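You operate a simulated robot arm through the tools that you are given. There is no shell and no other tool. Be economical: measure what you need, move in short steps, check, and stop when the job is done.

The job below is to be done with a simulated robot arm. You get a single attempt, and the scene is never put back.

TASK
Draw out the floor tray, brush off the crumbs, grease its middle, then slide it in.
Fine: stiff brush for the crumbs, grease brush from the grease tin; stand both back; fingers clear as it slides in. Where these are worked on the way, their far stop is far enough and under half their travel is too little: floor tray. A coat counts when it lies all over at full strength: go over it till it gets no stronger. What is to be rubbed or washed off counts as gone when no trace of it is left.

The check looks at the end state, three seconds after you hand in, the way a careful person would. Anything else that was tipped, shoved, dropped, spilled or broken makes it a failure.

THE ROBOT
A 6-joint arm with a two-finger parallel gripper on a trunk, on a base that drives. Base frame: it is fixed to the floor where the robot stands at the start and does not move with it; the origin is under the middle of the robot, x ahead of it, y to its left, z up. Lengths are in cm, angles in degrees, forces in N, time in s.
With the tool pointing down near the work surface it reaches from about 16 to 74 cm from the robot's upright axis, wherever it stands. Its first joint turns from -166.0 to 166.0 degrees. Places, roughly: floor tray [40, -20, 60]; grease tin [-40, -70, 60]. Payload 3.91 kg.
Tool frame: the origin (TCP) lies between the finger pads and is the grasp point; the fingertips stand 3 cm ahead of it; z points along the fingers, y is the line along which they close. Largest opening 11 cm; finger width 2, thickness 1; the body of the gripper, 4.8 by 11.2 cm, starts 5.5 cm behind the TCP.
Orientation is that of the tool frame in the base frame, as a unit quaternion [x, y, z, w]. With the fingers straight down and closing along the base's y, the tool's x points along the base's -x, its y along +y and its z along -z.

THE INTERFACE
- The arm moves only by the tool step_arm. Its argument "rows" is a list of rows, each an object (a shift or turn left out is 0, a gripper value left out holds the last) with "linear": the shift along the tool's x, y, z in units of 150 mm (1.0 is 150 mm), a list of three; "rotation": the turn, a rotation vector about the tool's x, y, z in units of 45 degrees (1.0 is 45 degrees), a list of three. In form: [{"linear": [x, y, z], "rotation": [rx, ry, rz]}, ...]. A call has 1 to 12 rows; each row is the pose to reach, as a shift and turn from the pose commanded when the call began, along the tool's axes at that moment. "claw" is the gripper command, from -1 (fully open) to 1 (shut), values between in proportion, set as the call begins (left out, the last holds). A call with a number of a shift or a turn outside -1 to 1 is refused whole. Each row takes 0.2 s and may step no farther than 5 cm and 8.6 degrees from the row before; otherwise, or with a gripper value out of range, the whole call is refused. A pose out of reach is approached as far as the arm can. The call stops where the force on the tool passes 60 N (or 10 N more than at its start, if that is more) or the arm is blocked; 0.2 s more then pass. The fingers move at their own pace (about 4.5 cm/s each) and stop on an object; they squeeze with about 38 N. The grip force told is the motor's: it shows also when the fingers shut on nothing. Time passes only in rows, and 0.2 s behind the last, so rows that repeat a pose let the fingers close. The reply holds the time, the measured pose of the TCP, the force on the tool along the base axes, the opening and the grip force, in the units named above and with some noise, with the torque about the TCP (base axes, N m) and any sound that the robot's microphone picked up.
- Cameras (640 x 400 px; columns grow to the right, rows downward): "scene" is now at [-2.93, 9.58, 135.98]; the picture's right is [-0.88, -0.47, 0.00], its down [-0.41, 0.78, -0.47] and it looks along [0.22, -0.42, -0.88] (base axes); focal length 256 px, centre (320, 200). "wrist" rides on the gripper at [7.1, 2.2, -10.7] in the tool frame; the picture's right is [-0.29, 0.96, 0.00], its down [-0.76, -0.23, -0.61] and it looks along [-0.58, -0.18, 0.79] (tool axes); focal length 243 px, centre (320, 200). There is no depth. A picture from a camera that has moved, and an enlarged one, comes with that camera's place and axes in the base frame and with its lens.
- get_image(camera): a new picture of that camera. It takes no simulated time.
- raise_lower(by): slides the trunk up (or, below 0, down) by that many cm; the arm and the scene camera ride with it, the base frame stays. It gives what a move gives, with no picture.
- drive_base(legs): drives the robot by 1 to 6 legs, each [ahead, left, turn to the left] in cm, cm and degrees, along the robot's own axes; the way and the turn of a leg run together, so that a leg with both is an arc; at most 150 cm and 180 degrees a leg. The arm and the cameras ride along, it lands a little off, and it stops where it bumps. It gives what a move gives.
- turn_head(pan, tilt): turns the head with the scene camera to pan (to the left, within 86 degrees either way) and tilt (down, from -29 to 69), counted from straight ahead of the robot. It gives what a move gives.
- inspect(camera, box): a new picture of the part [left, top, right, bottom] of that camera's present view, enlarged. It takes no simulated time.
- hand_in(): hands the job in; it is judged then, once.

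Work in short steps. Places have to be worked out from the pictures, the camera data and where the tool is seen: move nearer, look again, correct. Check each grasp and each placing, and mend what went wrong. You have 120 turns and 78 pictures in all, those below and enlarged ones among them. Open the gripper and draw the arm clear of the work before you hand the job in, unless the task says otherwise; then end with one line.

The tools are called by a JSON object that holds its "fn" and its "kwargs". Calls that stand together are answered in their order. step_arm: Moves the arm, as the interface text tells. Its arguments: {"type":"object","properties":{"rows":{"type":"array","items":{"type":"object","properties":{"linear":{"type":"array","items":{"type":"number"}},"rotation":{"type":"array","items":{"type":"number"}}}}},"claw":{"type":"number"}},"required":["rows"]} The other tools are called the same way: raise_lower (by) slides the trunk up or down; drive_base (legs) drives the base; turn_head (pan, tilt) turns the head that bears the scene camera; get_image (camera) takes a picture; inspect (camera, box) takes an enlarged picture of a part of a camera's view; hand_in () hands the job in.

At the start:

```text
t: 0.0
tool_pos: [44.89, -13.89, 97.21]
orientation: [0.0, 1.0, -0.001, -0.001]
force: [0.4, -0.7, -0.4]
ft_torque: [0.01, 0.01, 0.02]
finger_gap: 11.01
grasp_force: 0.0
trunk travel left (down, up): [-35.0, 24.0]
robot x, y, heading: [0.31, 0.19, 0.3]
head pan, tilt: [-62.1, 61.7]
```

scene: 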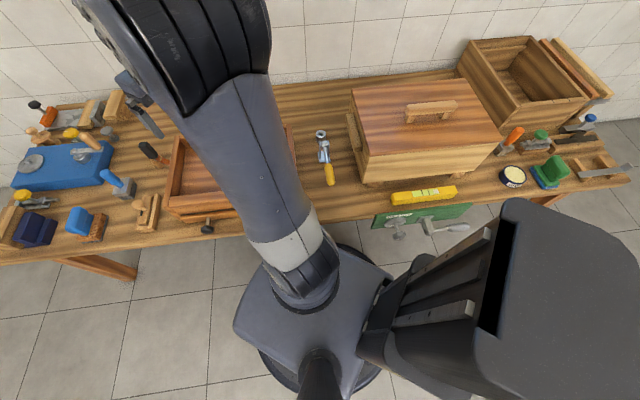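
wrist: 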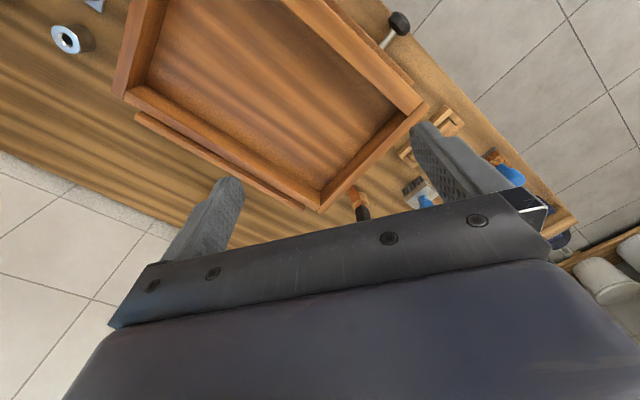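

The bench lies along the robot's right. I take enlarged looks at the tray region, and at the right end with the tin.

{"fn": "inspect", "kwargs": {"camera": "scene", "box": [0, 80, 340, 290]}}

{"fn": "inspect", "kwargs": {"camera": "scene", "box": [340, 30, 640, 250]}}

{"fn": "inspect", "kwargs": {"camera": "wrist", "box": [100, 0, 640, 260]}}

```text
1.88 times, centred on (170, 185) of scene
camera zoom: at [-2.93, 9.58, 135.98], right [-0.88, -0.47, 0.0], down [-0.41, 0.78, -0.47], along [0.22, -0.42, -0.88], focal length 481 px, centre (602, 228)
```

zoom: 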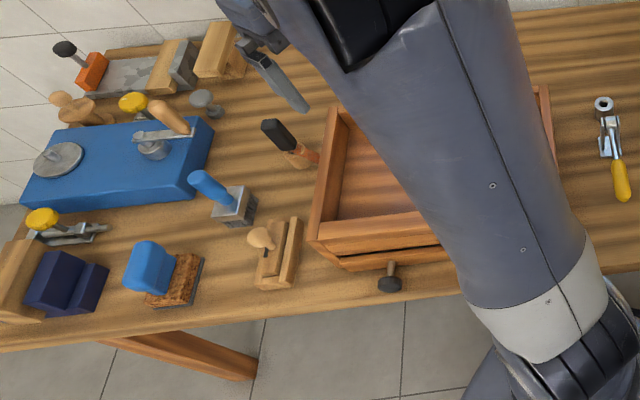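

```text
1.82 times, centred on (490, 140) of scene
camera zoom: at [-2.93, 9.58, 135.98], right [-0.88, -0.47, 0.0], down [-0.41, 0.78, -0.47], along [0.22, -0.42, -0.88], focal length 465 px, centre (11, 309)
```

zoom: 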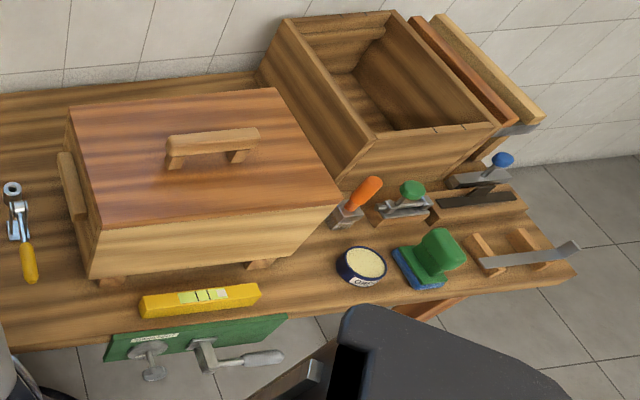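

```text
1.19 times, centred on (370, 130) of wrist
camera zoom: at [37.65, -11.79, 107.89], right [0.29, 0.96, 0.0], down [0.76, -0.23, 0.61], along [0.58, -0.18, -0.79], focal length 288 px, centre (261, 283)
```

zoom: 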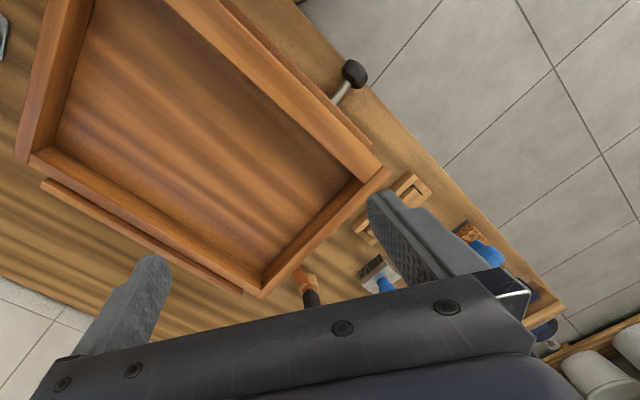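

The bench front edge seems to run along about (0.81, 0.59), with the tray knob near (42, -1, 62). I raise the arm and swing it right so that the scene camera can see the tray and its tools.

{"fn": "step_arm", "kwargs": {"rows": [{"linear": [0, 0, -0.3]}, {"linear": [0.2, -0.2, -0.6]}, {"linear": [0.4, -0.4, -0.6]}, {"linear": [0.6, -0.6, -0.6]}, {"linear": [0.8, -0.8, -0.6]}, {"linear": [1.0, -1.0, -0.6]}]}}

{"fn": "step_arm", "kwargs": {"rows": [{"linear": [0.2, -0.2, 0]}, {"linear": [0.4, -0.4, 0]}, {"linear": [0.6, -0.6, 0]}, {"linear": [0.8, -0.8, 0]}, {"linear": [1.0, -1.0, 0]}]}}

{"fn": "turn_head", "kwargs": {"pan": -20, "tilt": 55}}

{"fn": "get_image", "kwargs": {"camera": "scene"}}

```text
refused: row 2 steps farther than a row can; nothing moved
```

```text
t: 1.2
tool_pos: [29.84, -28.93, 96.91]
orientation: [0.0, 1.0, 0.0, 0.0]
force: [0.5, -0.6, -0.1]
ft_torque: [-0.06, 0.02, -0.04]
finger_gap: 10.98
grasp_force: 0.1
trunk travel left (down, up): [-35.0, 24.0]
robot x, y, heading: [-0.28, 0.14, 0.0]
head pan, tilt: [-62.1, 61.7]
```

```text
t: 2.3
tool_pos: [29.9, -28.76, 96.93]
orientation: [0.0, 1.0, 0.0, 0.0]
force: [-0.8, 0.0, 0.0]
ft_torque: [0.03, -0.02, 0.0]
finger_gap: 10.98
grasp_force: 0.0
trunk travel left (down, up): [-35.0, 24.0]
robot x, y, heading: [0.18, 0.21, 0.2]
head pan, tilt: [-20.0, 55.0]
```

```text
72 pictures are left
camera scene: at [0.81, 12.82, 136.78], right [-0.34, -0.94, 0.0], down [-0.77, 0.28, -0.57], along [0.54, -0.2, -0.82], focal length 256 px, centre (320, 200)
```

scene: 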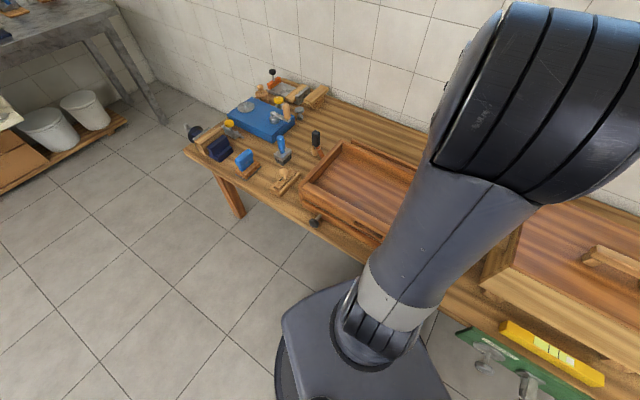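

The tray and left tools are clear now; I enlarge them.

{"fn": "inspect", "kwargs": {"camera": "scene", "box": [180, 60, 430, 250]}}

```text
2.11 times, centred on (305, 155) of scene
camera zoom: at [0.81, 12.82, 136.78], right [-0.34, -0.94, 0.0], down [-0.77, 0.28, -0.57], along [0.54, -0.2, -0.82], focal length 538 px, centre (352, 295)
```

zoom: 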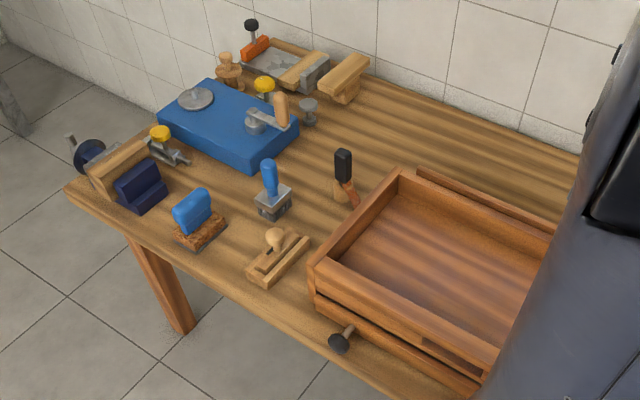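

I drive back and along the bench, to stand in front of and clear of the tray's pull-out path.

{"fn": "drive_base", "kwargs": {"legs": [[20.5, 39.4, 0]]}}

{"fn": "get_image", "kwargs": {"camera": "wrist"}}

{"fn": "turn_head", "kwargs": {"pan": -45, "tilt": 48}}

{"fn": "get_image", "kwargs": {"camera": "scene"}}

```text
t: 5.0
tool_pos: [50.44, 10.55, 96.99]
orientation: [0.002, 1.0, -0.001, 0.0]
force: [-0.3, 0.2, 0.6]
ft_torque: [-0.01, 0.0, 0.03]
finger_gap: 11.0
grasp_force: 0.0
trunk travel left (down, up): [-35.0, 24.0]
robot x, y, heading: [20.49, 39.51, -0.1]
head pan, tilt: [-20.0, 55.0]
```

```text
70 pictures are left
camera wrist: at [43.26, 12.66, 107.69], right [0.29, 0.96, 0.0], down [0.76, -0.23, 0.61], along [0.58, -0.18, -0.79], focal length 243 px, centre (320, 200)
```

wrist: 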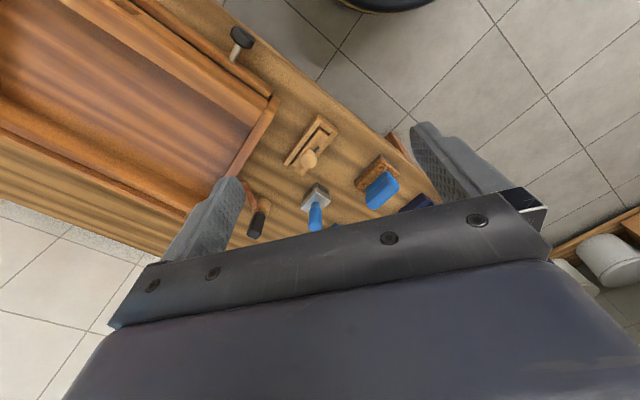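

```text
t: 5.9
tool_pos: [50.49, 10.44, 96.92]
orientation: [0.001, 1.0, 0.0, 0.0]
force: [-0.4, -0.3, 0.2]
ft_torque: [0.01, 0.0, 0.01]
finger_gap: 11.0
grasp_force: 0.1
trunk travel left (down, up): [-35.0, 24.0]
robot x, y, heading: [20.86, 39.51, -0.2]
head pan, tilt: [-45.0, 48.0]
```

```text
69 pictures are left
camera scene: at [20.33, 49.14, 137.7], right [-0.71, -0.71, 0.0], down [-0.52, 0.53, -0.67], along [0.47, -0.47, -0.74], focal length 256 px, centre (320, 200)
```

scene: 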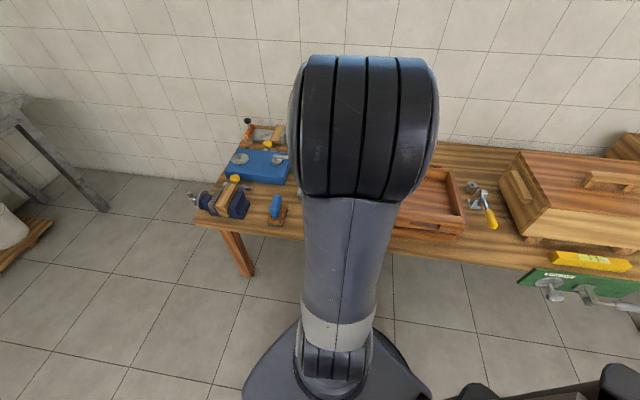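

I turn the gripper 54° so it squares with the bench (closing along the bench edge), while shifting it left along the bench to view the brushes.

{"fn": "step_arm", "kwargs": {"rows": [{"rotation": [0, 0, 0.1667]}, {"rotation": [0, 0, 0.3333]}, {"rotation": [0, 0, 0.5]}, {"rotation": [0, 0, 0.6667]}, {"rotation": [0, 0, 0.8333]}, {"rotation": [0, 0, 1.0]}]}}

{"fn": "step_arm", "kwargs": {"rows": [{"linear": [0, 0.25, 0], "rotation": [0, 0, 0.1]}, {"linear": [0.1, 0.5, 0.2], "rotation": [0, 0, 0.2]}, {"linear": [0.2, 0.7, 0.4], "rotation": [0, 0, 0.2]}]}}

{"fn": "get_image", "kwargs": {"camera": "wrist"}}

{"fn": "get_image", "kwargs": {"camera": "scene"}}

```text
t: 7.3
tool_pos: [50.41, 10.49, 96.91]
orientation: [0.385, 0.923, 0.0, 0.0]
force: [-0.6, 0.0, 0.4]
ft_torque: [0.01, -0.02, 0.01]
finger_gap: 10.99
grasp_force: 0.1
trunk travel left (down, up): [-35.0, 24.0]
robot x, y, heading: [20.68, 39.77, -0.0]
head pan, tilt: [-45.0, 48.0]
```

```text
refused: row 2 steps farther than a row can; nothing moved
```

```text
68 pictures are left
camera wrist: at [46.86, 17.08, 107.68], right [0.88, 0.47, 0.0], down [0.37, -0.7, 0.61], along [0.28, -0.54, -0.79], focal length 243 px, centre (320, 200)
```

wrist: 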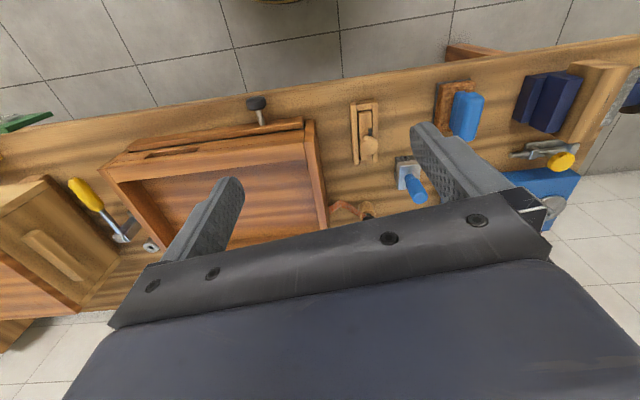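

```text
67 pictures are left
camera scene: at [20.33, 49.13, 137.71], right [-0.71, -0.71, 0.0], down [-0.52, 0.53, -0.67], along [0.47, -0.47, -0.74], focal length 256 px, centre (320, 200)
```

scene: 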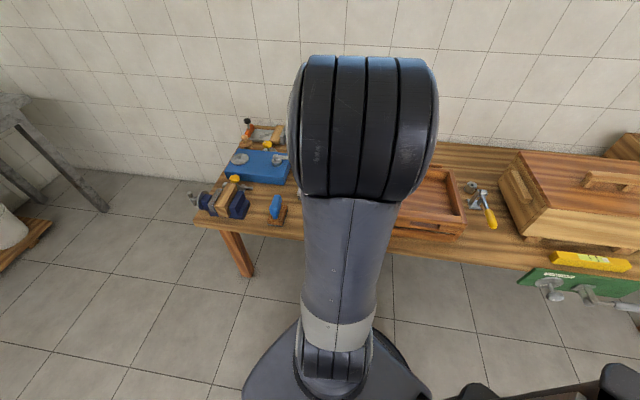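

I shift toward the brushes and lower for a closer view.

{"fn": "step_arm", "kwargs": {"rows": [{"linear": [0, 0.25, 0], "rotation": [0, 0, 0.1]}, {"linear": [0.1, 0.45, 0.15], "rotation": [0, 0, 0.2]}, {"linear": [0.2, 0.65, 0.3], "rotation": [0, 0, 0.2]}, {"linear": [0.3, 0.85, 0.5], "rotation": [0, 0, 0.2]}, {"linear": [0.3, 0.9, 0.8], "rotation": [0, 0, 0.2]}]}}

{"fn": "get_image", "kwargs": {"camera": "wrist"}}

```text
t: 8.5
tool_pos: [56.9, 22.9, 84.9]
orientation: [0.455, 0.89, 0.0, -0.001]
force: [0.3, -0.1, -0.2]
ft_torque: [0.0, -0.03, 0.0]
finger_gap: 11.0
grasp_force: 0.1
trunk travel left (down, up): [-35.0, 24.0]
robot x, y, heading: [20.43, 39.44, -0.2]
head pan, tilt: [-45.0, 48.0]
```

```text
66 pictures are left
camera wrist: at [54.36, 29.99, 95.68], right [0.95, 0.32, 0.0], down [0.26, -0.75, 0.61], along [0.2, -0.58, -0.79], focal length 243 px, centre (320, 200)
```

wrist: 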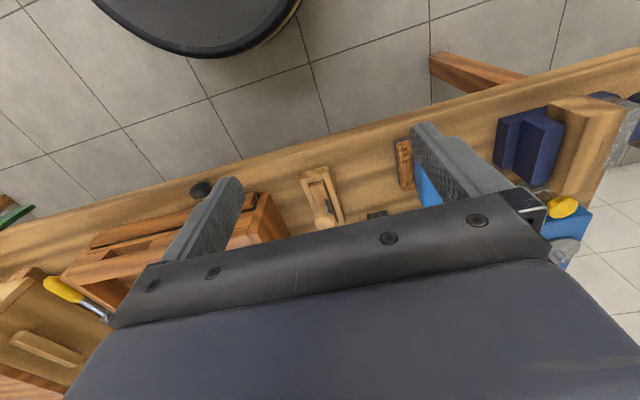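

The gripper hides the nearer half; I shift toward the wall so the brushes come into the upper part of the view.

{"fn": "step_arm", "kwargs": {"rows": [{"linear": [-0.3, 0.1, 0]}, {"linear": [-0.6, 0.2, 0]}, {"linear": [-0.9, 0.2, 0]}]}}

{"fn": "get_image", "kwargs": {"camera": "wrist"}}

{"fn": "inspect", "kwargs": {"camera": "wrist", "box": [200, 80, 520, 280]}}

```text
t: 9.3
tool_pos: [67.3, 13.96, 84.78]
orientation: [0.455, 0.891, 0.0, 0.0]
force: [0.0, 0.3, 0.0]
ft_torque: [0.0, 0.0, -0.01]
finger_gap: 10.99
grasp_force: 0.0
trunk travel left (down, up): [-35.0, 24.0]
robot x, y, heading: [20.83, 39.12, -0.3]
head pan, tilt: [-45.0, 48.0]
```

```text
65 pictures are left
camera wrist: at [64.8, 21.23, 95.47], right [0.95, 0.33, 0.0], down [0.26, -0.75, 0.61], along [0.2, -0.57, -0.79], focal length 243 px, centre (320, 200)
```

wrist: 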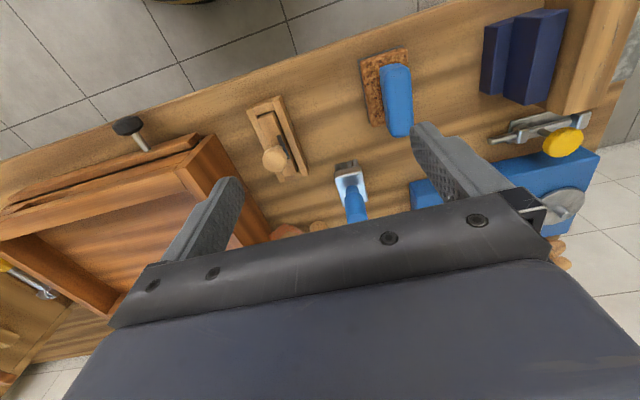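

```text
2.00 times, centred on (360, 180) of wrist
camera zoom: at [64.8, 21.23, 95.47], right [0.95, 0.33, 0.0], down [0.26, -0.75, 0.61], along [0.2, -0.57, -0.79], focal length 485 px, centre (240, 240)
```

zoom: 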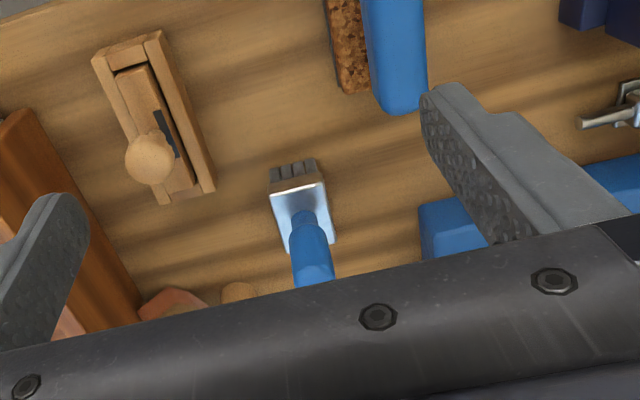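

The upright blue-handled tool with dark tufts under a ferrule is the stiff brush, near (74, 3). The knob triangulates to about (42.8, -0.2, 61.5). I move above it first.

{"fn": "step_arm", "kwargs": {"rows": [{"linear": [0, -0.32, 0]}, {"linear": [0.05, -0.64, 0]}, {"linear": [0.1, -0.94, 0]}]}}

{"fn": "step_arm", "kwargs": {"rows": [{"linear": [0.05, -0.3, 0]}, {"linear": [0.08, -0.6, 0]}, {"linear": [0.09, -0.94, 0]}, {"linear": [0.09, -0.94, 0.25]}, {"linear": [0.09, -0.94, 0.5]}]}}

{"fn": "get_image", "kwargs": {"camera": "wrist"}}

{"fn": "get_image", "kwargs": {"camera": "scene"}}

```text
t: 10.1
tool_pos: [55.12, 7.0, 84.69]
orientation: [0.455, 0.89, 0.0, 0.001]
force: [0.0, 0.3, -0.4]
ft_torque: [-0.04, 0.02, -0.02]
finger_gap: 10.99
grasp_force: 0.0
trunk travel left (down, up): [-35.0, 24.0]
robot x, y, heading: [20.76, 39.29, 0.0]
head pan, tilt: [-45.0, 48.0]
```

```text
refused: row 3 steps farther than a row can; nothing moved
```

```text
63 pictures are left
camera wrist: at [52.57, 14.06, 95.42], right [0.95, 0.33, 0.0], down [0.26, -0.75, 0.61], along [0.2, -0.58, -0.79], focal length 243 px, centre (320, 200)
```

wrist: 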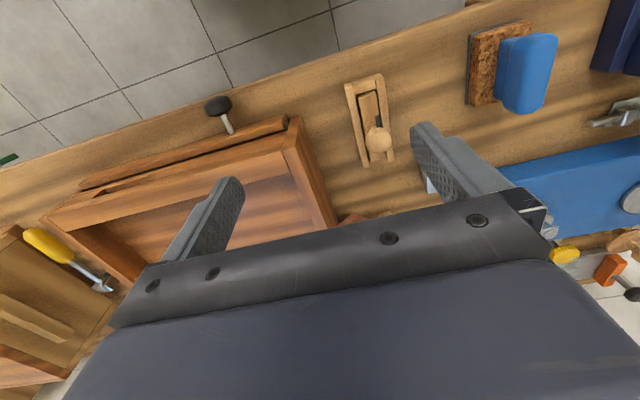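

```text
62 pictures are left
camera scene: at [20.35, 49.14, 137.71], right [-0.71, -0.71, 0.0], down [-0.52, 0.53, -0.67], along [0.47, -0.47, -0.74], focal length 256 px, centre (320, 200)
```

scene: 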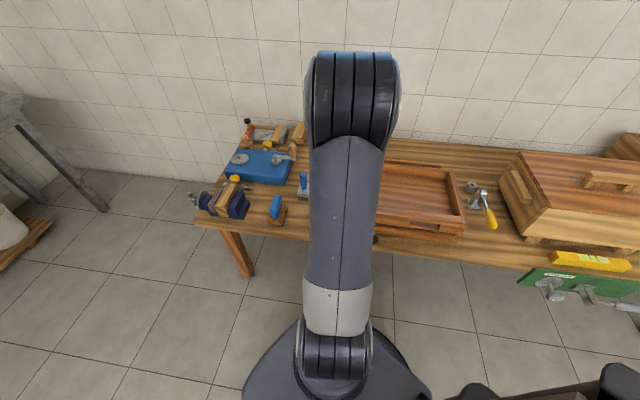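

Knob re-estimated at (42.7, 0.1, 61.5). I move above it and lower to z≈72.

{"fn": "step_arm", "kwargs": {"rows": [{"linear": [0.05, -0.3, 0]}, {"linear": [0.08, -0.6, 0]}, {"linear": [0.11, -0.9, 0]}, {"linear": [0.11, -0.94, 0.25]}, {"linear": [0.11, -0.94, 0.55]}, {"linear": [0.11, -0.94, 0.85]}]}}

{"fn": "get_image", "kwargs": {"camera": "wrist"}}

```text
t: 11.5
tool_pos: [42.86, -0.21, 72.46]
orientation: [0.455, 0.891, 0.0, 0.0]
force: [-0.6, 0.5, 0.7]
ft_torque: [0.0, -0.02, -0.01]
finger_gap: 11.0
grasp_force: 0.0
trunk travel left (down, up): [-35.0, 24.0]
robot x, y, heading: [20.37, 39.47, 0.1]
head pan, tilt: [-45.0, 48.0]
```

```text
61 pictures are left
camera wrist: at [40.35, 6.92, 83.17], right [0.95, 0.33, 0.0], down [0.26, -0.75, 0.61], along [0.2, -0.58, -0.79], focal length 243 px, centre (320, 200)
```

wrist: 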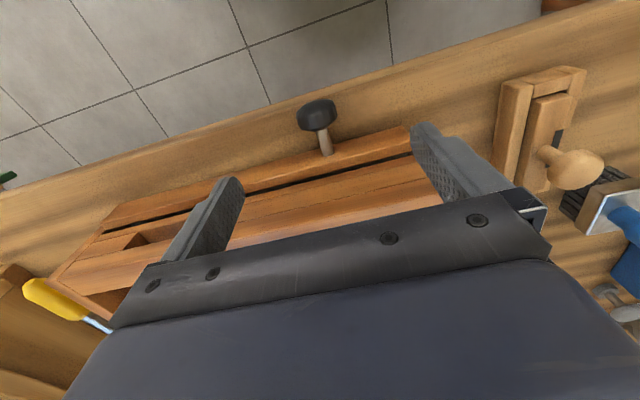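

The knob is centred between the fingers; I shift 0.3 cm toward the robot, descend to z≈63.6 and close.

{"fn": "step_arm", "kwargs": {"rows": [{"linear": [0.02, -0.01, 0.3]}, {"linear": [0.02, -0.01, 0.5]}, {"linear": [0.02, -0.01, 0.59]}]}}

{"fn": "step_arm", "kwargs": {"claw": 1, "rows": [{}, {}, {}, {}, {}, {}]}}

{"fn": "get_image", "kwargs": {"camera": "wrist"}}

```text
t: 12.3
tool_pos: [42.36, 0.28, 63.44]
orientation: [0.456, 0.89, 0.0, 0.0]
force: [0.0, 0.7, -0.7]
ft_torque: [-0.02, 0.02, 0.0]
finger_gap: 11.0
grasp_force: 0.1
trunk travel left (down, up): [-35.0, 24.0]
robot x, y, heading: [20.94, 39.16, -0.1]
head pan, tilt: [-45.0, 48.0]
```

```text
t: 13.7
tool_pos: [42.19, 0.15, 63.32]
orientation: [0.455, 0.89, 0.0, 0.0]
force: [-14.2, -7.9, -2.6]
ft_torque: [-0.27, 0.47, 0.14]
finger_gap: 3.59
grasp_force: 44.3
trunk travel left (down, up): [-35.0, 24.0]
robot x, y, heading: [20.38, 39.72, -0.1]
head pan, tilt: [-45.0, 48.0]
```

```text
60 pictures are left
camera wrist: at [39.76, 7.25, 74.18], right [0.95, 0.32, 0.0], down [0.26, -0.75, 0.61], along [0.2, -0.58, -0.79], focal length 243 px, centre (320, 200)
```

wrist: 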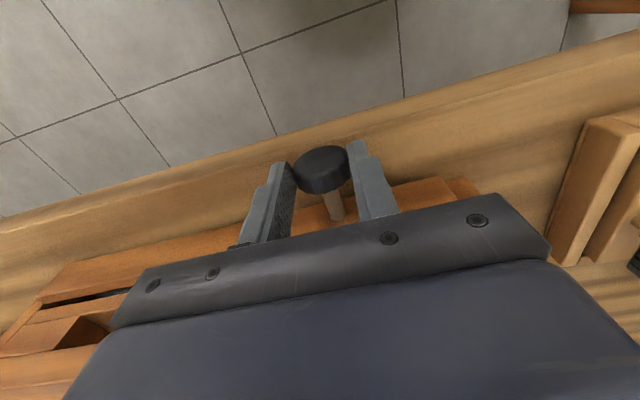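

The knob is held. I pull it toward the robot along the tray's axis, nudging slightly to ease the side force.

{"fn": "step_arm", "kwargs": {"rows": [{"linear": [0.03, -0.015, 0]}, {"linear": [0.1, -0.015, 0]}, {"linear": [0.2, -0.015, 0]}, {"linear": [0.3, -0.015, 0]}, {"linear": [0.4, -0.015, 0]}, {"linear": [0.5, -0.015, 0]}, {"linear": [0.6, -0.015, 0]}, {"linear": [0.7, -0.015, 0]}]}}

{"fn": "get_image", "kwargs": {"camera": "wrist"}}

```text
t: 15.5
tool_pos: [35.97, 8.71, 63.51]
orientation: [0.454, 0.891, 0.002, -0.001]
force: [10.4, 7.5, 24.6]
ft_torque: [0.56, -0.57, -0.4]
finger_gap: 3.6
grasp_force: 45.3
trunk travel left (down, up): [-35.0, 24.0]
robot x, y, heading: [20.84, 39.41, -0.0]
head pan, tilt: [-45.0, 48.0]
stopped in row 8: the force on the tool passed its limit at 62 N (the readings are from after the stop); the commanded pose is now the measured one
```

```text
59 pictures are left
camera wrist: at [33.59, 15.75, 74.21], right [0.94, 0.33, 0.0], down [0.26, -0.75, 0.6], along [0.2, -0.57, -0.8], focal length 243 px, centre (320, 200)
```

wrist: 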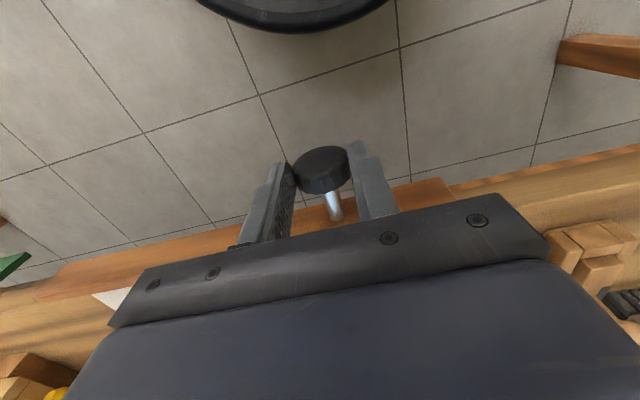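

It moved 10.6 cm then the force rose, perhaps from slight misalignment. I ease along the felt forces and try pulling further gently.

{"fn": "step_arm", "kwargs": {"rows": [{"linear": [-0.01, 0.015, -0.02]}, {"linear": [-0.01, 0.015, -0.02]}]}}

{"fn": "step_arm", "kwargs": {"rows": [{"linear": [0.04, 0, 0]}, {"linear": [0.08, 0, 0]}, {"linear": [0.12, 0, 0]}, {"linear": [0.16, 0, 0]}]}}

```text
t: 16.1
tool_pos: [36.18, 8.64, 63.43]
orientation: [0.455, 0.891, 0.003, -0.002]
force: [-8.0, -6.5, -38.2]
ft_torque: [-0.54, -0.1, -0.42]
finger_gap: 3.6
grasp_force: 45.0
trunk travel left (down, up): [-35.0, 24.0]
robot x, y, heading: [20.97, 39.52, -0.2]
head pan, tilt: [-45.0, 48.0]
```

```text
t: 17.1
tool_pos: [34.9, 10.41, 63.49]
orientation: [0.454, 0.891, 0.002, -0.001]
force: [-27.8, -21.6, -37.0]
ft_torque: [-0.37, 0.8, -0.63]
finger_gap: 3.58
grasp_force: 44.9
trunk travel left (down, up): [-35.0, 24.0]
robot x, y, heading: [20.97, 39.15, -0.1]
head pan, tilt: [-45.0, 48.0]
```

It does move. I correct height and side offset and keep pulling.

{"fn": "step_arm", "kwargs": {"rows": [{"linear": [0, -0.018, 0.012]}, {"linear": [0.06, -0.018, 0.012]}, {"linear": [0.12, -0.018, 0.012]}, {"linear": [0.18, -0.018, 0.012]}, {"linear": [0.24, -0.018, 0.012]}, {"linear": [0.3, -0.018, 0.012]}, {"linear": [0.36, -0.018, 0.012]}]}}

```text
t: 18.7
tool_pos: [31.58, 15.15, 63.34]
orientation: [0.454, 0.891, 0.002, -0.001]
force: [11.3, 8.3, 43.4]
ft_torque: [0.15, -0.58, -0.3]
finger_gap: 3.6
grasp_force: 45.2
trunk travel left (down, up): [-35.0, 24.0]
robot x, y, heading: [21.14, 39.48, -0.2]
head pan, tilt: [-45.0, 48.0]
```

Still sliding (about 18.3 cm out). Raise 1 mm and continue.

{"fn": "step_arm", "kwargs": {"rows": [{"linear": [0, 0.006, -0.006]}, {"linear": [0.06, 0.006, -0.006]}, {"linear": [0.12, 0.006, -0.006]}, {"linear": [0.18, 0.006, -0.006]}, {"linear": [0.24, 0.006, -0.006]}, {"linear": [0.3, 0.006, -0.006]}]}}

{"fn": "turn_head", "kwargs": {"pan": -75, "tilt": 60}}

{"fn": "get_image", "kwargs": {"camera": "scene"}}

```text
t: 20.1
tool_pos: [29.33, 18.0, 63.52]
orientation: [0.452, 0.892, -0.003, 0.002]
force: [24.6, 1.1, 1.2]
ft_torque: [0.3, -0.73, -0.53]
finger_gap: 3.57
grasp_force: 45.2
trunk travel left (down, up): [-35.0, 24.0]
robot x, y, heading: [20.95, 39.24, 0.1]
head pan, tilt: [-45.0, 48.0]
stopped in row 6: the force on the tool passed its limit at 61 N (the readings are from after the stop); the commanded pose is now the measured one
```

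```text
t: 21.1
tool_pos: [29.32, 18.13, 63.41]
orientation: [0.451, 0.893, -0.004, 0.002]
force: [43.2, 2.2, -12.8]
ft_torque: [-0.45, -1.43, -0.35]
finger_gap: 3.58
grasp_force: 45.7
trunk travel left (down, up): [-35.0, 24.0]
robot x, y, heading: [20.8, 39.31, -0.0]
head pan, tilt: [-75.0, 60.0]
```

```text
58 pictures are left
camera scene: at [16.88, 48.27, 136.17], right [-0.97, -0.26, 0.0], down [-0.23, 0.84, -0.5], along [0.13, -0.48, -0.87], focal length 256 px, centre (320, 200)
```

scene: 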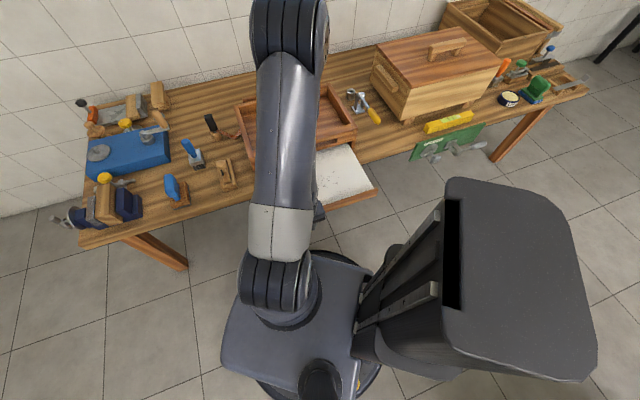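

The tray, with its pale crumb-strewn face, is 22 cm out and appears at its stop. I release and lift away.

{"fn": "step_arm", "kwargs": {"rows": [{"linear": [-0.02, 0, 0]}, {"linear": [-0.02, 0, 0]}]}}

{"fn": "step_arm", "kwargs": {"claw": -0.1, "rows": [{}, {}, {}, {"linear": [0, 0, -0.2]}, {"linear": [0, 0, -0.5]}, {"linear": [0, 0, -0.8]}, {"linear": [0, 0, -1.0]}]}}

{"fn": "get_image", "kwargs": {"camera": "wrist"}}

```text
t: 21.7
tool_pos: [29.38, 18.05, 63.48]
orientation: [0.453, 0.891, -0.001, -0.001]
force: [18.0, 11.2, 11.6]
ft_torque: [0.53, -0.36, -0.26]
finger_gap: 3.59
grasp_force: 44.8
trunk travel left (down, up): [-35.0, 24.0]
robot x, y, heading: [20.6, 39.28, 0.1]
head pan, tilt: [-75.0, 60.0]
```

```text
t: 23.3
tool_pos: [29.41, 18.15, 78.57]
orientation: [0.451, 0.892, -0.003, 0.001]
force: [1.2, -0.1, 0.3]
ft_torque: [0.02, -0.03, 0.02]
finger_gap: 6.03
grasp_force: 0.0
trunk travel left (down, up): [-35.0, 24.0]
robot x, y, heading: [20.91, 39.47, 0.0]
head pan, tilt: [-75.0, 60.0]
```

```text
57 pictures are left
camera wrist: at [26.83, 25.17, 89.3], right [0.94, 0.33, 0.0], down [0.26, -0.75, 0.61], along [0.2, -0.58, -0.79], focal length 243 px, centre (320, 200)
```

wrist: 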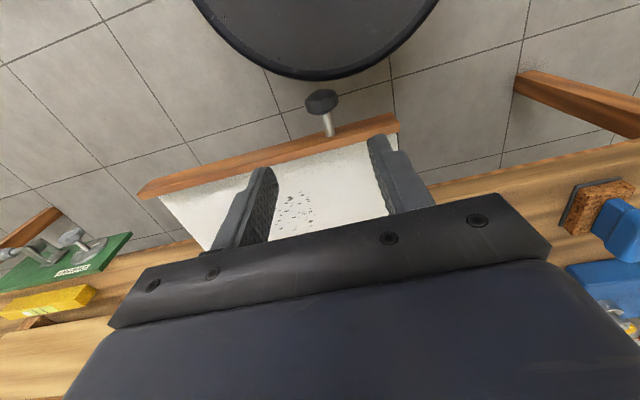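

Crumbs lie mid-tray. Now I go to above the stiff brush around (74, 3), in lifted steps.

{"fn": "step_arm", "kwargs": {"rows": [{"linear": [-0.1, 0.1, -0.2]}, {"linear": [-0.3, 0.2, -0.4]}, {"linear": [-0.5, 0.4, -0.5]}, {"linear": [-0.7, 0.6, -0.5]}, {"linear": [-0.9, 0.8, -0.5]}, {"linear": [-1, 0.95, -0.5]}]}}

{"fn": "step_arm", "kwargs": {"rows": [{"linear": [-0.2, 0.2, 0]}, {"linear": [-0.4, 0.4, 0]}, {"linear": [-0.6, 0.6, 0]}, {"linear": [-0.8, 0.8, 0]}, {"linear": [-1, 0.88, 0]}]}}

{"fn": "step_arm", "kwargs": {"rows": [{"linear": [-0.3, 0, 0]}, {"linear": [-0.5, 0, 0]}]}}

{"fn": "get_image", "kwargs": {"camera": "wrist"}}

```text
t: 24.7
tool_pos: [49.59, 14.46, 85.85]
orientation: [0.451, 0.892, -0.003, 0.002]
force: [-1.0, -0.2, 0.1]
ft_torque: [0.02, 0.02, 0.0]
finger_gap: 6.09
grasp_force: 0.1
trunk travel left (down, up): [-35.0, 24.0]
robot x, y, heading: [20.8, 39.55, 0.1]
head pan, tilt: [-75.0, 60.0]
```

```text
t: 25.9
tool_pos: [69.19, 10.34, 86.0]
orientation: [0.452, 0.892, -0.002, 0.001]
force: [-0.2, 0.7, 0.4]
ft_torque: [-0.01, 0.0, 0.02]
finger_gap: 6.05
grasp_force: 0.1
trunk travel left (down, up): [-35.0, 24.0]
robot x, y, heading: [20.59, 39.29, -0.1]
head pan, tilt: [-75.0, 60.0]
```

```text
t: 26.5
tool_pos: [73.94, 4.14, 85.86]
orientation: [0.452, 0.892, -0.003, 0.001]
force: [-0.2, 0.0, 0.3]
ft_torque: [0.0, -0.01, -0.01]
finger_gap: 6.06
grasp_force: 0.1
trunk travel left (down, up): [-35.0, 24.0]
robot x, y, heading: [20.69, 39.23, -0.4]
head pan, tilt: [-75.0, 60.0]
```

```text
56 pictures are left
camera wrist: at [71.32, 11.14, 96.57], right [0.94, 0.33, 0.0], down [0.26, -0.74, 0.61], along [0.2, -0.58, -0.79], focal length 243 px, centre (320, 200)
```

wrist: 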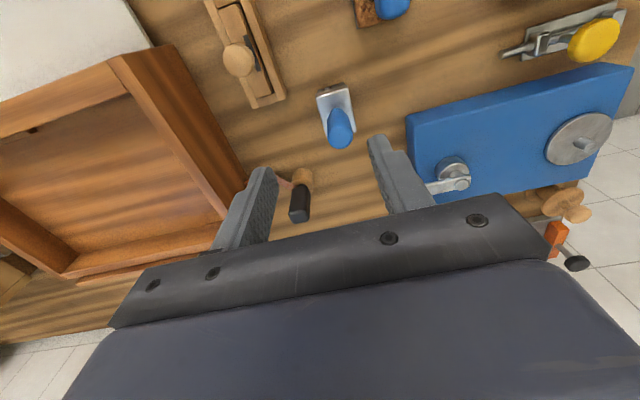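

The brush handle stands at about (76.1, 3.0), top near z 74. I shift over it and lower a bit to verify.

{"fn": "step_arm", "kwargs": {"rows": [{"linear": [-0.15, 0.08, 0.0]}, {"linear": [-0.15, 0.08, 0.3]}]}}

{"fn": "get_image", "kwargs": {"camera": "wrist"}}

```text
t: 27.1
tool_pos: [76.11, 2.76, 81.6]
orientation: [0.451, 0.892, -0.003, 0.001]
force: [-1.1, 0.2, 0.1]
ft_torque: [0.0, -0.04, 0.01]
finger_gap: 6.06
grasp_force: 0.0
trunk travel left (down, up): [-35.0, 24.0]
robot x, y, heading: [20.93, 39.12, -0.1]
head pan, tilt: [-75.0, 60.0]
```

```text
55 pictures are left
camera wrist: at [73.46, 10.01, 92.27], right [0.94, 0.33, 0.0], down [0.26, -0.74, 0.61], along [0.2, -0.58, -0.79], focal length 243 px, centre (320, 200)
```

wrist: 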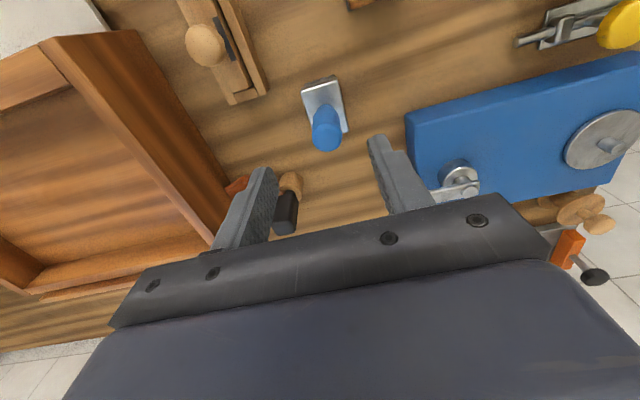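

Aligned within 3 mm. I descend to z≈71.5 and grip the handle.

{"fn": "step_arm", "kwargs": {"rows": [{"linear": [0.02, 0.01, 0.2]}, {"linear": [0.02, 0.01, 0.45]}, {"linear": [0.02, 0.01, 0.67]}]}}

{"fn": "step_arm", "kwargs": {"claw": 1, "rows": [{}, {}, {}, {}, {}]}}

{"fn": "get_image", "kwargs": {"camera": "wrist"}}

```text
t: 27.9
tool_pos: [76.18, 3.07, 71.27]
orientation: [0.451, 0.892, -0.003, 0.002]
force: [-0.5, 0.2, -0.5]
ft_torque: [-0.04, 0.01, -0.02]
finger_gap: 6.02
grasp_force: 0.1
trunk travel left (down, up): [-35.0, 24.0]
robot x, y, heading: [20.65, 39.04, -0.1]
head pan, tilt: [-75.0, 60.0]
```

```text
t: 29.1
tool_pos: [76.16, 3.14, 71.1]
orientation: [0.452, 0.892, -0.003, 0.002]
force: [-1.0, 0.1, 0.5]
ft_torque: [-0.02, 0.03, -0.01]
finger_gap: 0.0
grasp_force: 37.4
trunk travel left (down, up): [-35.0, 24.0]
robot x, y, heading: [20.75, 39.44, 0.1]
head pan, tilt: [-75.0, 60.0]
```

```text
54 pictures are left
camera wrist: at [73.54, 10.26, 81.93], right [0.94, 0.33, 0.0], down [0.26, -0.74, 0.61], along [0.2, -0.58, -0.79], focal length 243 px, centre (320, 200)
```

wrist: 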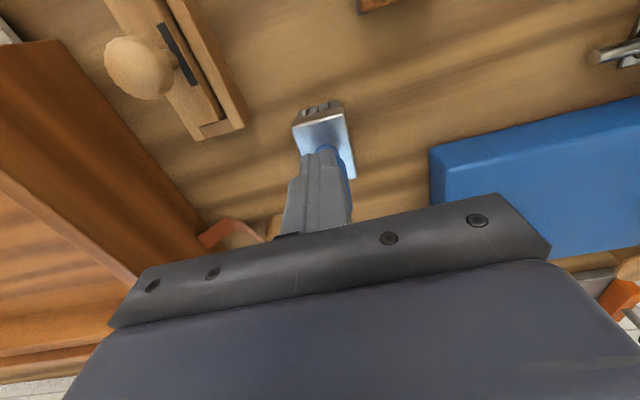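

The fingers shut on nothing: the handle is shorter than I judged, standing farther back at about (77.2, 1.3), top z≈70. I lift, reopen and re-aim.

{"fn": "step_arm", "kwargs": {"rows": [{"linear": [0, 0, -0.2]}, {"linear": [0, 0, -0.4]}]}}

{"fn": "step_arm", "kwargs": {"claw": -0.1, "rows": [{"linear": [-0.13, 0, 0]}, {"linear": [-0.13, 0, 0]}, {"linear": [-0.13, 0, 0]}]}}

{"fn": "get_image", "kwargs": {"camera": "wrist"}}

```text
t: 29.7
tool_pos: [76.02, 3.0, 77.67]
orientation: [0.452, 0.892, -0.002, 0.002]
force: [-0.3, -0.2, -0.7]
ft_torque: [-0.01, -0.02, -0.01]
finger_gap: 0.0
grasp_force: 37.4
trunk travel left (down, up): [-35.0, 24.0]
robot x, y, heading: [20.79, 39.3, 0.4]
head pan, tilt: [-75.0, 60.0]
```

```text
t: 30.5
tool_pos: [77.04, 1.46, 77.48]
orientation: [0.452, 0.892, -0.003, 0.002]
force: [0.5, -0.7, -0.3]
ft_torque: [0.01, -0.01, -0.02]
finger_gap: 6.05
grasp_force: 0.0
trunk travel left (down, up): [-35.0, 24.0]
robot x, y, heading: [20.94, 39.42, -0.0]
head pan, tilt: [-75.0, 60.0]
```

```text
53 pictures are left
camera wrist: at [74.51, 8.57, 88.26], right [0.94, 0.33, 0.0], down [0.26, -0.74, 0.61], along [0.2, -0.58, -0.79], focal length 243 px, centre (320, 200)
```

wrist: 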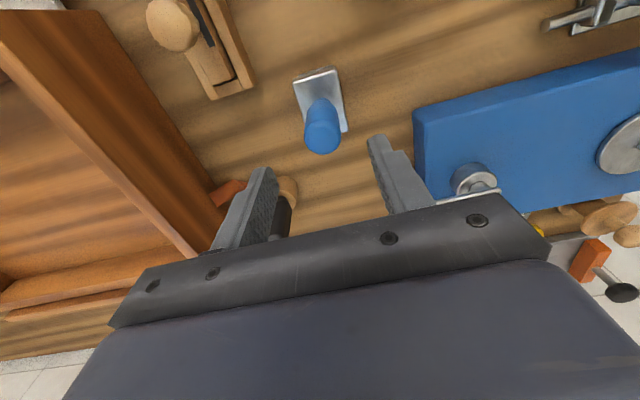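

Now the handle top projects right between the fingers at z≈70. I descend to z≈67.8 and close.

{"fn": "step_arm", "kwargs": {"rows": [{"linear": [-0.01, 0.01, 0.25]}, {"linear": [-0.01, 0.01, 0.5]}, {"linear": [-0.01, 0.01, 0.64]}]}}

{"fn": "step_arm", "kwargs": {"claw": 1, "rows": [{}, {}, {}, {}, {}]}}

{"fn": "get_image", "kwargs": {"camera": "wrist"}}

```text
t: 31.3
tool_pos: [77.27, 1.49, 67.72]
orientation: [0.451, 0.893, -0.003, 0.002]
force: [0.0, -1.2, -0.6]
ft_torque: [-0.02, -0.03, 0.0]
finger_gap: 6.04
grasp_force: 0.1
trunk travel left (down, up): [-35.0, 24.0]
robot x, y, heading: [20.69, 39.21, 0.0]
head pan, tilt: [-75.0, 60.0]
```

```text
t: 32.5
tool_pos: [77.2, 1.3, 67.64]
orientation: [0.453, 0.892, -0.002, 0.002]
force: [-0.3, 0.4, 0.0]
ft_torque: [-0.02, 0.03, 0.05]
finger_gap: 2.89
grasp_force: 37.9
trunk travel left (down, up): [-35.0, 24.0]
robot x, y, heading: [20.77, 39.44, 0.2]
head pan, tilt: [-75.0, 60.0]
```

```text
52 pictures are left
camera wrist: at [74.7, 8.52, 78.46], right [0.94, 0.33, 0.0], down [0.26, -0.74, 0.61], along [0.2, -0.58, -0.79], focal length 243 px, centre (320, 200)
```

wrist: 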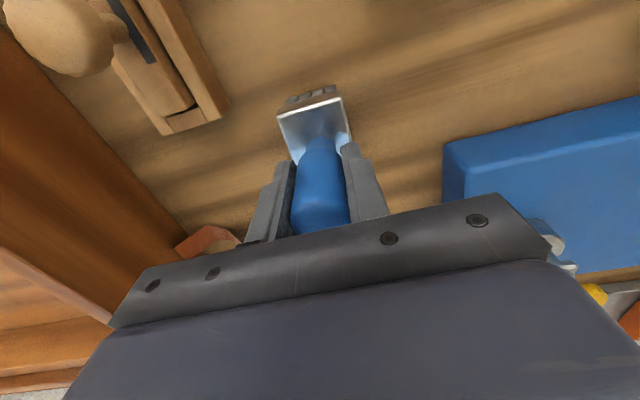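

The handle is held (2.9 cm). I lift it 12 cm and check both the brush and the tray's crumbs.

{"fn": "step_arm", "kwargs": {"rows": [{"linear": [0, 0, -0.2]}, {"linear": [0, 0, -0.5]}, {"linear": [0, 0, -0.8]}]}}

{"fn": "inspect", "kwargs": {"camera": "scene", "box": [140, 90, 400, 250]}}

{"fn": "get_image", "kwargs": {"camera": "wrist"}}

```text
t: 33.3
tool_pos: [77.48, 1.88, 79.73]
orientation: [0.452, 0.892, -0.003, 0.002]
force: [-0.2, 0.6, -0.2]
ft_torque: [0.03, -0.01, 0.0]
finger_gap: 2.91
grasp_force: 38.2
trunk travel left (down, up): [-35.0, 24.0]
robot x, y, heading: [20.65, 39.08, -0.1]
head pan, tilt: [-75.0, 60.0]
```

```text
2.46 times, centred on (270, 170) of scene
camera zoom: at [16.61, 48.26, 136.17], right [-0.97, -0.26, 0.0], down [-0.22, 0.84, -0.5], along [0.13, -0.48, -0.87], focal length 629 px, centre (443, 274)
```

zoom: 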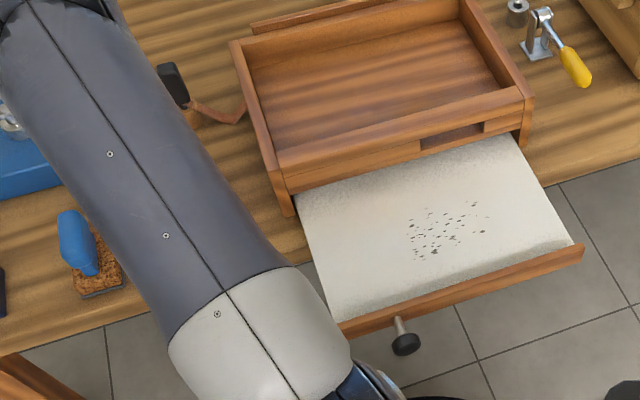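

```text
50 pictures are left
camera wrist: at [74.91, 8.96, 90.41], right [0.94, 0.33, 0.0], down [0.26, -0.74, 0.61], along [0.2, -0.58, -0.79], focal length 243 px, centre (320, 200)
```

wrist: 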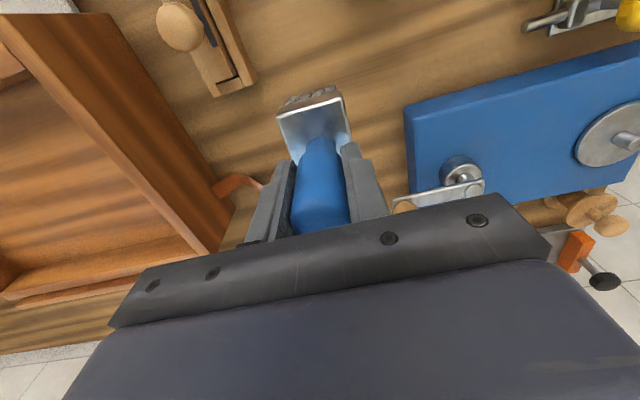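

Clear view: crumbs span about t 16–29.5 along the bench and n −23…−13.5 (the tray middle). The brush head sits about 2 cm robot-side of the TCP. I carry the brush over to the tray.

{"fn": "step_arm", "kwargs": {"rows": [{"linear": [0, 0, -0.3]}, {"linear": [0.3, 0, -0.3]}, {"linear": [0.6, 0, -0.3]}, {"linear": [0.9, 0, -0.3]}, {"linear": [1, -0.2, -0.3]}, {"linear": [1, -0.5, -0.3]}, {"linear": [1, -0.8, -0.3]}, {"linear": [1, -1, -0.3]}]}}

{"fn": "step_arm", "kwargs": {"rows": [{"linear": [0.2, -0.2, 0]}, {"linear": [0.4, -0.4, 0]}, {"linear": [0.58, -0.6, 0]}, {"linear": [0.58, -0.9, 0]}, {"linear": [0.58, -1, 0]}, {"linear": [0.58, -1, 0.3]}, {"linear": [0.58, -1, 0.6]}]}}

{"fn": "get_image", "kwargs": {"camera": "wrist"}}

{"fn": "get_image", "kwargs": {"camera": "scene"}}

```text
t: 35.1
tool_pos: [56.25, 4.93, 84.59]
orientation: [0.452, 0.892, -0.003, 0.002]
force: [-0.2, 0.1, -1.1]
ft_torque: [-0.01, -0.02, 0.02]
finger_gap: 2.88
grasp_force: 37.5
trunk travel left (down, up): [-35.0, 24.0]
robot x, y, heading: [20.71, 39.52, 0.1]
head pan, tilt: [-75.0, 60.0]
```

```text
t: 36.7
tool_pos: [38.86, 2.84, 75.41]
orientation: [0.451, 0.892, -0.003, 0.001]
force: [0.5, 1.1, -0.9]
ft_torque: [-0.01, -0.01, 0.02]
finger_gap: 2.89
grasp_force: 38.2
trunk travel left (down, up): [-35.0, 24.0]
robot x, y, heading: [20.85, 39.12, -0.0]
head pan, tilt: [-75.0, 60.0]
```

```text
49 pictures are left
camera wrist: at [36.25, 9.84, 86.18], right [0.94, 0.33, 0.0], down [0.26, -0.74, 0.61], along [0.2, -0.58, -0.79], focal length 243 px, centre (320, 200)
```

wrist: 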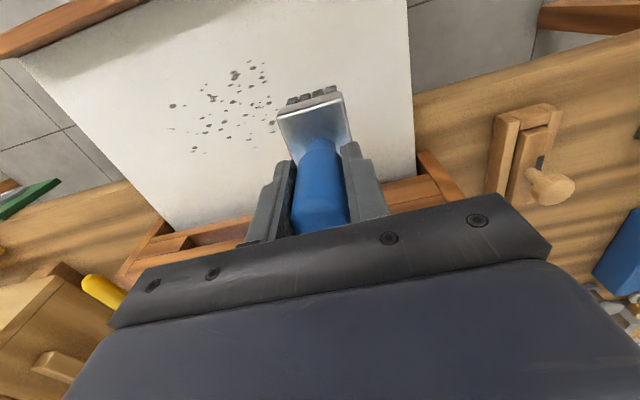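

```text
48 pictures are left
camera scene: at [16.58, 48.3, 136.18], right [-0.97, -0.26, 0.0], down [-0.22, 0.84, -0.5], along [0.13, -0.48, -0.87], focal length 256 px, centre (320, 200)
```

scene: 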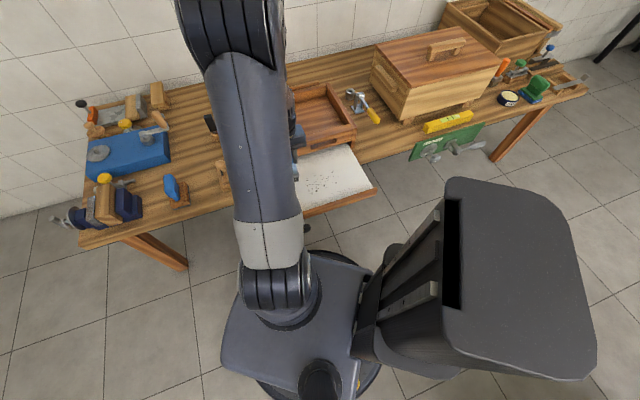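

The wrist view shows the crumbs nicely: relative to the TCP they span t −16…−4.5, n −1…+6; the head is ~1.6 cm robot-side. I lower toward contact at the right of the patch.

{"fn": "step_arm", "kwargs": {"rows": [{"linear": [-0.1, 0, 0.2]}, {"linear": [-0.1, 0, 0.4]}]}}

{"fn": "step_arm", "kwargs": {"rows": [{"linear": [0, 0, 0.03]}, {"linear": [0, 0, 0.05]}]}}

{"fn": "step_arm", "kwargs": {"rows": [{"linear": [0, 0, 0.02]}, {"linear": [0, 0, 0.04]}]}}

```text
t: 37.3
tool_pos: [39.8, 1.64, 69.51]
orientation: [0.452, 0.892, -0.003, 0.003]
force: [1.4, 0.2, 7.2]
ft_torque: [0.19, -0.13, -0.02]
finger_gap: 2.9
grasp_force: 37.4
trunk travel left (down, up): [-35.0, 24.0]
robot x, y, heading: [20.65, 39.43, -0.0]
head pan, tilt: [-75.0, 60.0]
```

```text
t: 37.9
tool_pos: [40.12, 1.34, 69.21]
orientation: [0.452, 0.892, -0.009, 0.008]
force: [5.5, 1.6, 31.5]
ft_torque: [0.81, -0.36, 0.05]
finger_gap: 2.9
grasp_force: 38.5
trunk travel left (down, up): [-35.0, 24.0]
robot x, y, heading: [20.83, 39.73, 0.1]
head pan, tilt: [-75.0, 60.0]
stopped in row 2: the force on the tool passed its limit at 60 N (the readings are from after the stop); the commanded pose is now the measured one
```

```text
t: 38.4
tool_pos: [40.28, 1.03, 68.93]
orientation: [0.452, 0.892, -0.011, 0.01]
force: [4.0, 2.5, 28.5]
ft_torque: [0.72, -0.56, 0.03]
finger_gap: 2.89
grasp_force: 37.9
trunk travel left (down, up): [-35.0, 24.0]
robot x, y, heading: [20.84, 39.41, 0.1]
head pan, tilt: [-75.0, 60.0]
stopped in row 2: the force on the tool passed its limit at 60 N (the readings are from after the stop); the commanded pose is now the measured one
```

Contact is at TCP z≈69.5; I pressed too far. I back up 0.5 cm and undo the slight tilt, then check.

{"fn": "step_arm", "kwargs": {"rows": [{"linear": [0.04, 0, -0.033], "rotation": [0, 0.037, 0]}, {"linear": [0.04, 0, -0.033], "rotation": [0, 0.037, 0]}]}}

```text
t: 39.0
tool_pos: [39.78, 1.8, 69.09]
orientation: [0.452, 0.892, -0.001, -0.005]
force: [0.1, -0.4, -1.4]
ft_torque: [-0.01, 0.02, 0.01]
finger_gap: 2.87
grasp_force: 38.0
trunk travel left (down, up): [-35.0, 24.0]
robot x, y, heading: [20.86, 39.6, -0.1]
head pan, tilt: [-75.0, 60.0]
```

{"fn": "step_arm", "kwargs": {"rows": [{"linear": [0, 0, 0.01]}, {"linear": [0, 0, 0.02]}]}}

{"fn": "get_image", "kwargs": {"camera": "wrist"}}

```text
t: 39.6
tool_pos: [39.98, 1.61, 69.06]
orientation: [0.451, 0.892, -0.002, -0.004]
force: [0.1, 1.3, 13.3]
ft_torque: [-0.06, -0.53, 0.04]
finger_gap: 2.88
grasp_force: 38.4
trunk travel left (down, up): [-35.0, 24.0]
robot x, y, heading: [20.89, 39.6, 0.1]
head pan, tilt: [-75.0, 60.0]
```

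```text
47 pictures are left
camera wrist: at [37.4, 8.71, 79.75], right [0.94, 0.33, -0.01], down [0.27, -0.75, 0.61], along [0.19, -0.57, -0.79], focal length 243 px, centre (320, 200)
```

wrist: 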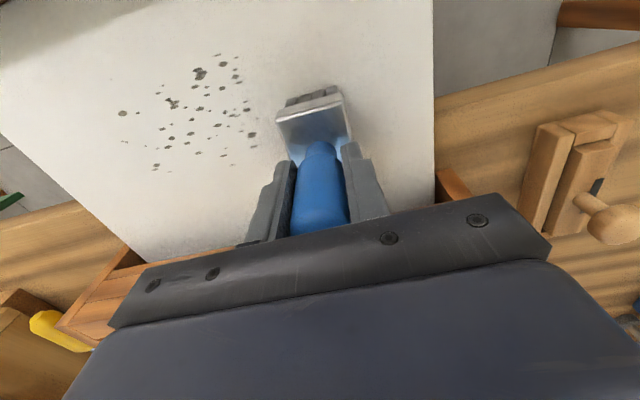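

13 N of contact—good. I sweep along the bench across the rear lane of the crumbs.

{"fn": "step_arm", "kwargs": {"rows": [{"linear": [0, -0.1, 0]}, {"linear": [0, -0.2, 0]}, {"linear": [0, -0.3, 0]}, {"linear": [0, -0.4, 0]}, {"linear": [0, -0.5, 0]}, {"linear": [0, -0.6, 0]}, {"linear": [0, -0.7, 0]}, {"linear": [0, -0.8, 0]}, {"linear": [0, -0.9, 0]}, {"linear": [0, -1.0, 0]}]}}

{"fn": "get_image", "kwargs": {"camera": "wrist"}}

```text
t: 41.8
tool_pos: [27.78, -7.54, 68.98]
orientation: [0.451, 0.892, -0.003, -0.005]
force: [0.1, 0.3, 0.1]
ft_torque: [0.02, -0.01, -0.01]
finger_gap: 2.9
grasp_force: 37.6
trunk travel left (down, up): [-35.0, 24.0]
robot x, y, heading: [20.81, 39.51, 0.1]
head pan, tilt: [-75.0, 60.0]
```

```text
46 pictures are left
camera wrist: at [25.27, -0.44, 79.85], right [0.94, 0.33, -0.01], down [0.27, -0.75, 0.6], along [0.19, -0.57, -0.8], focal length 243 px, centre (320, 200)
```

wrist: 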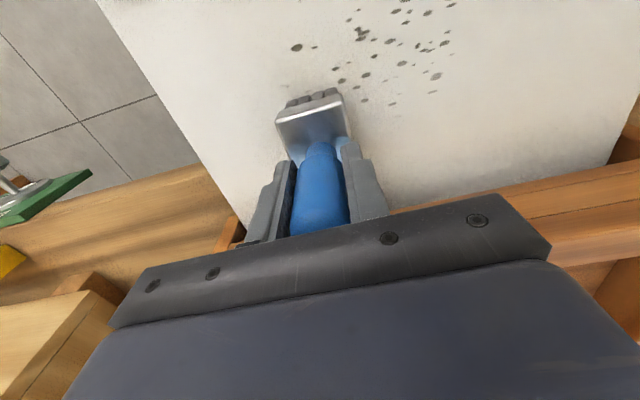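

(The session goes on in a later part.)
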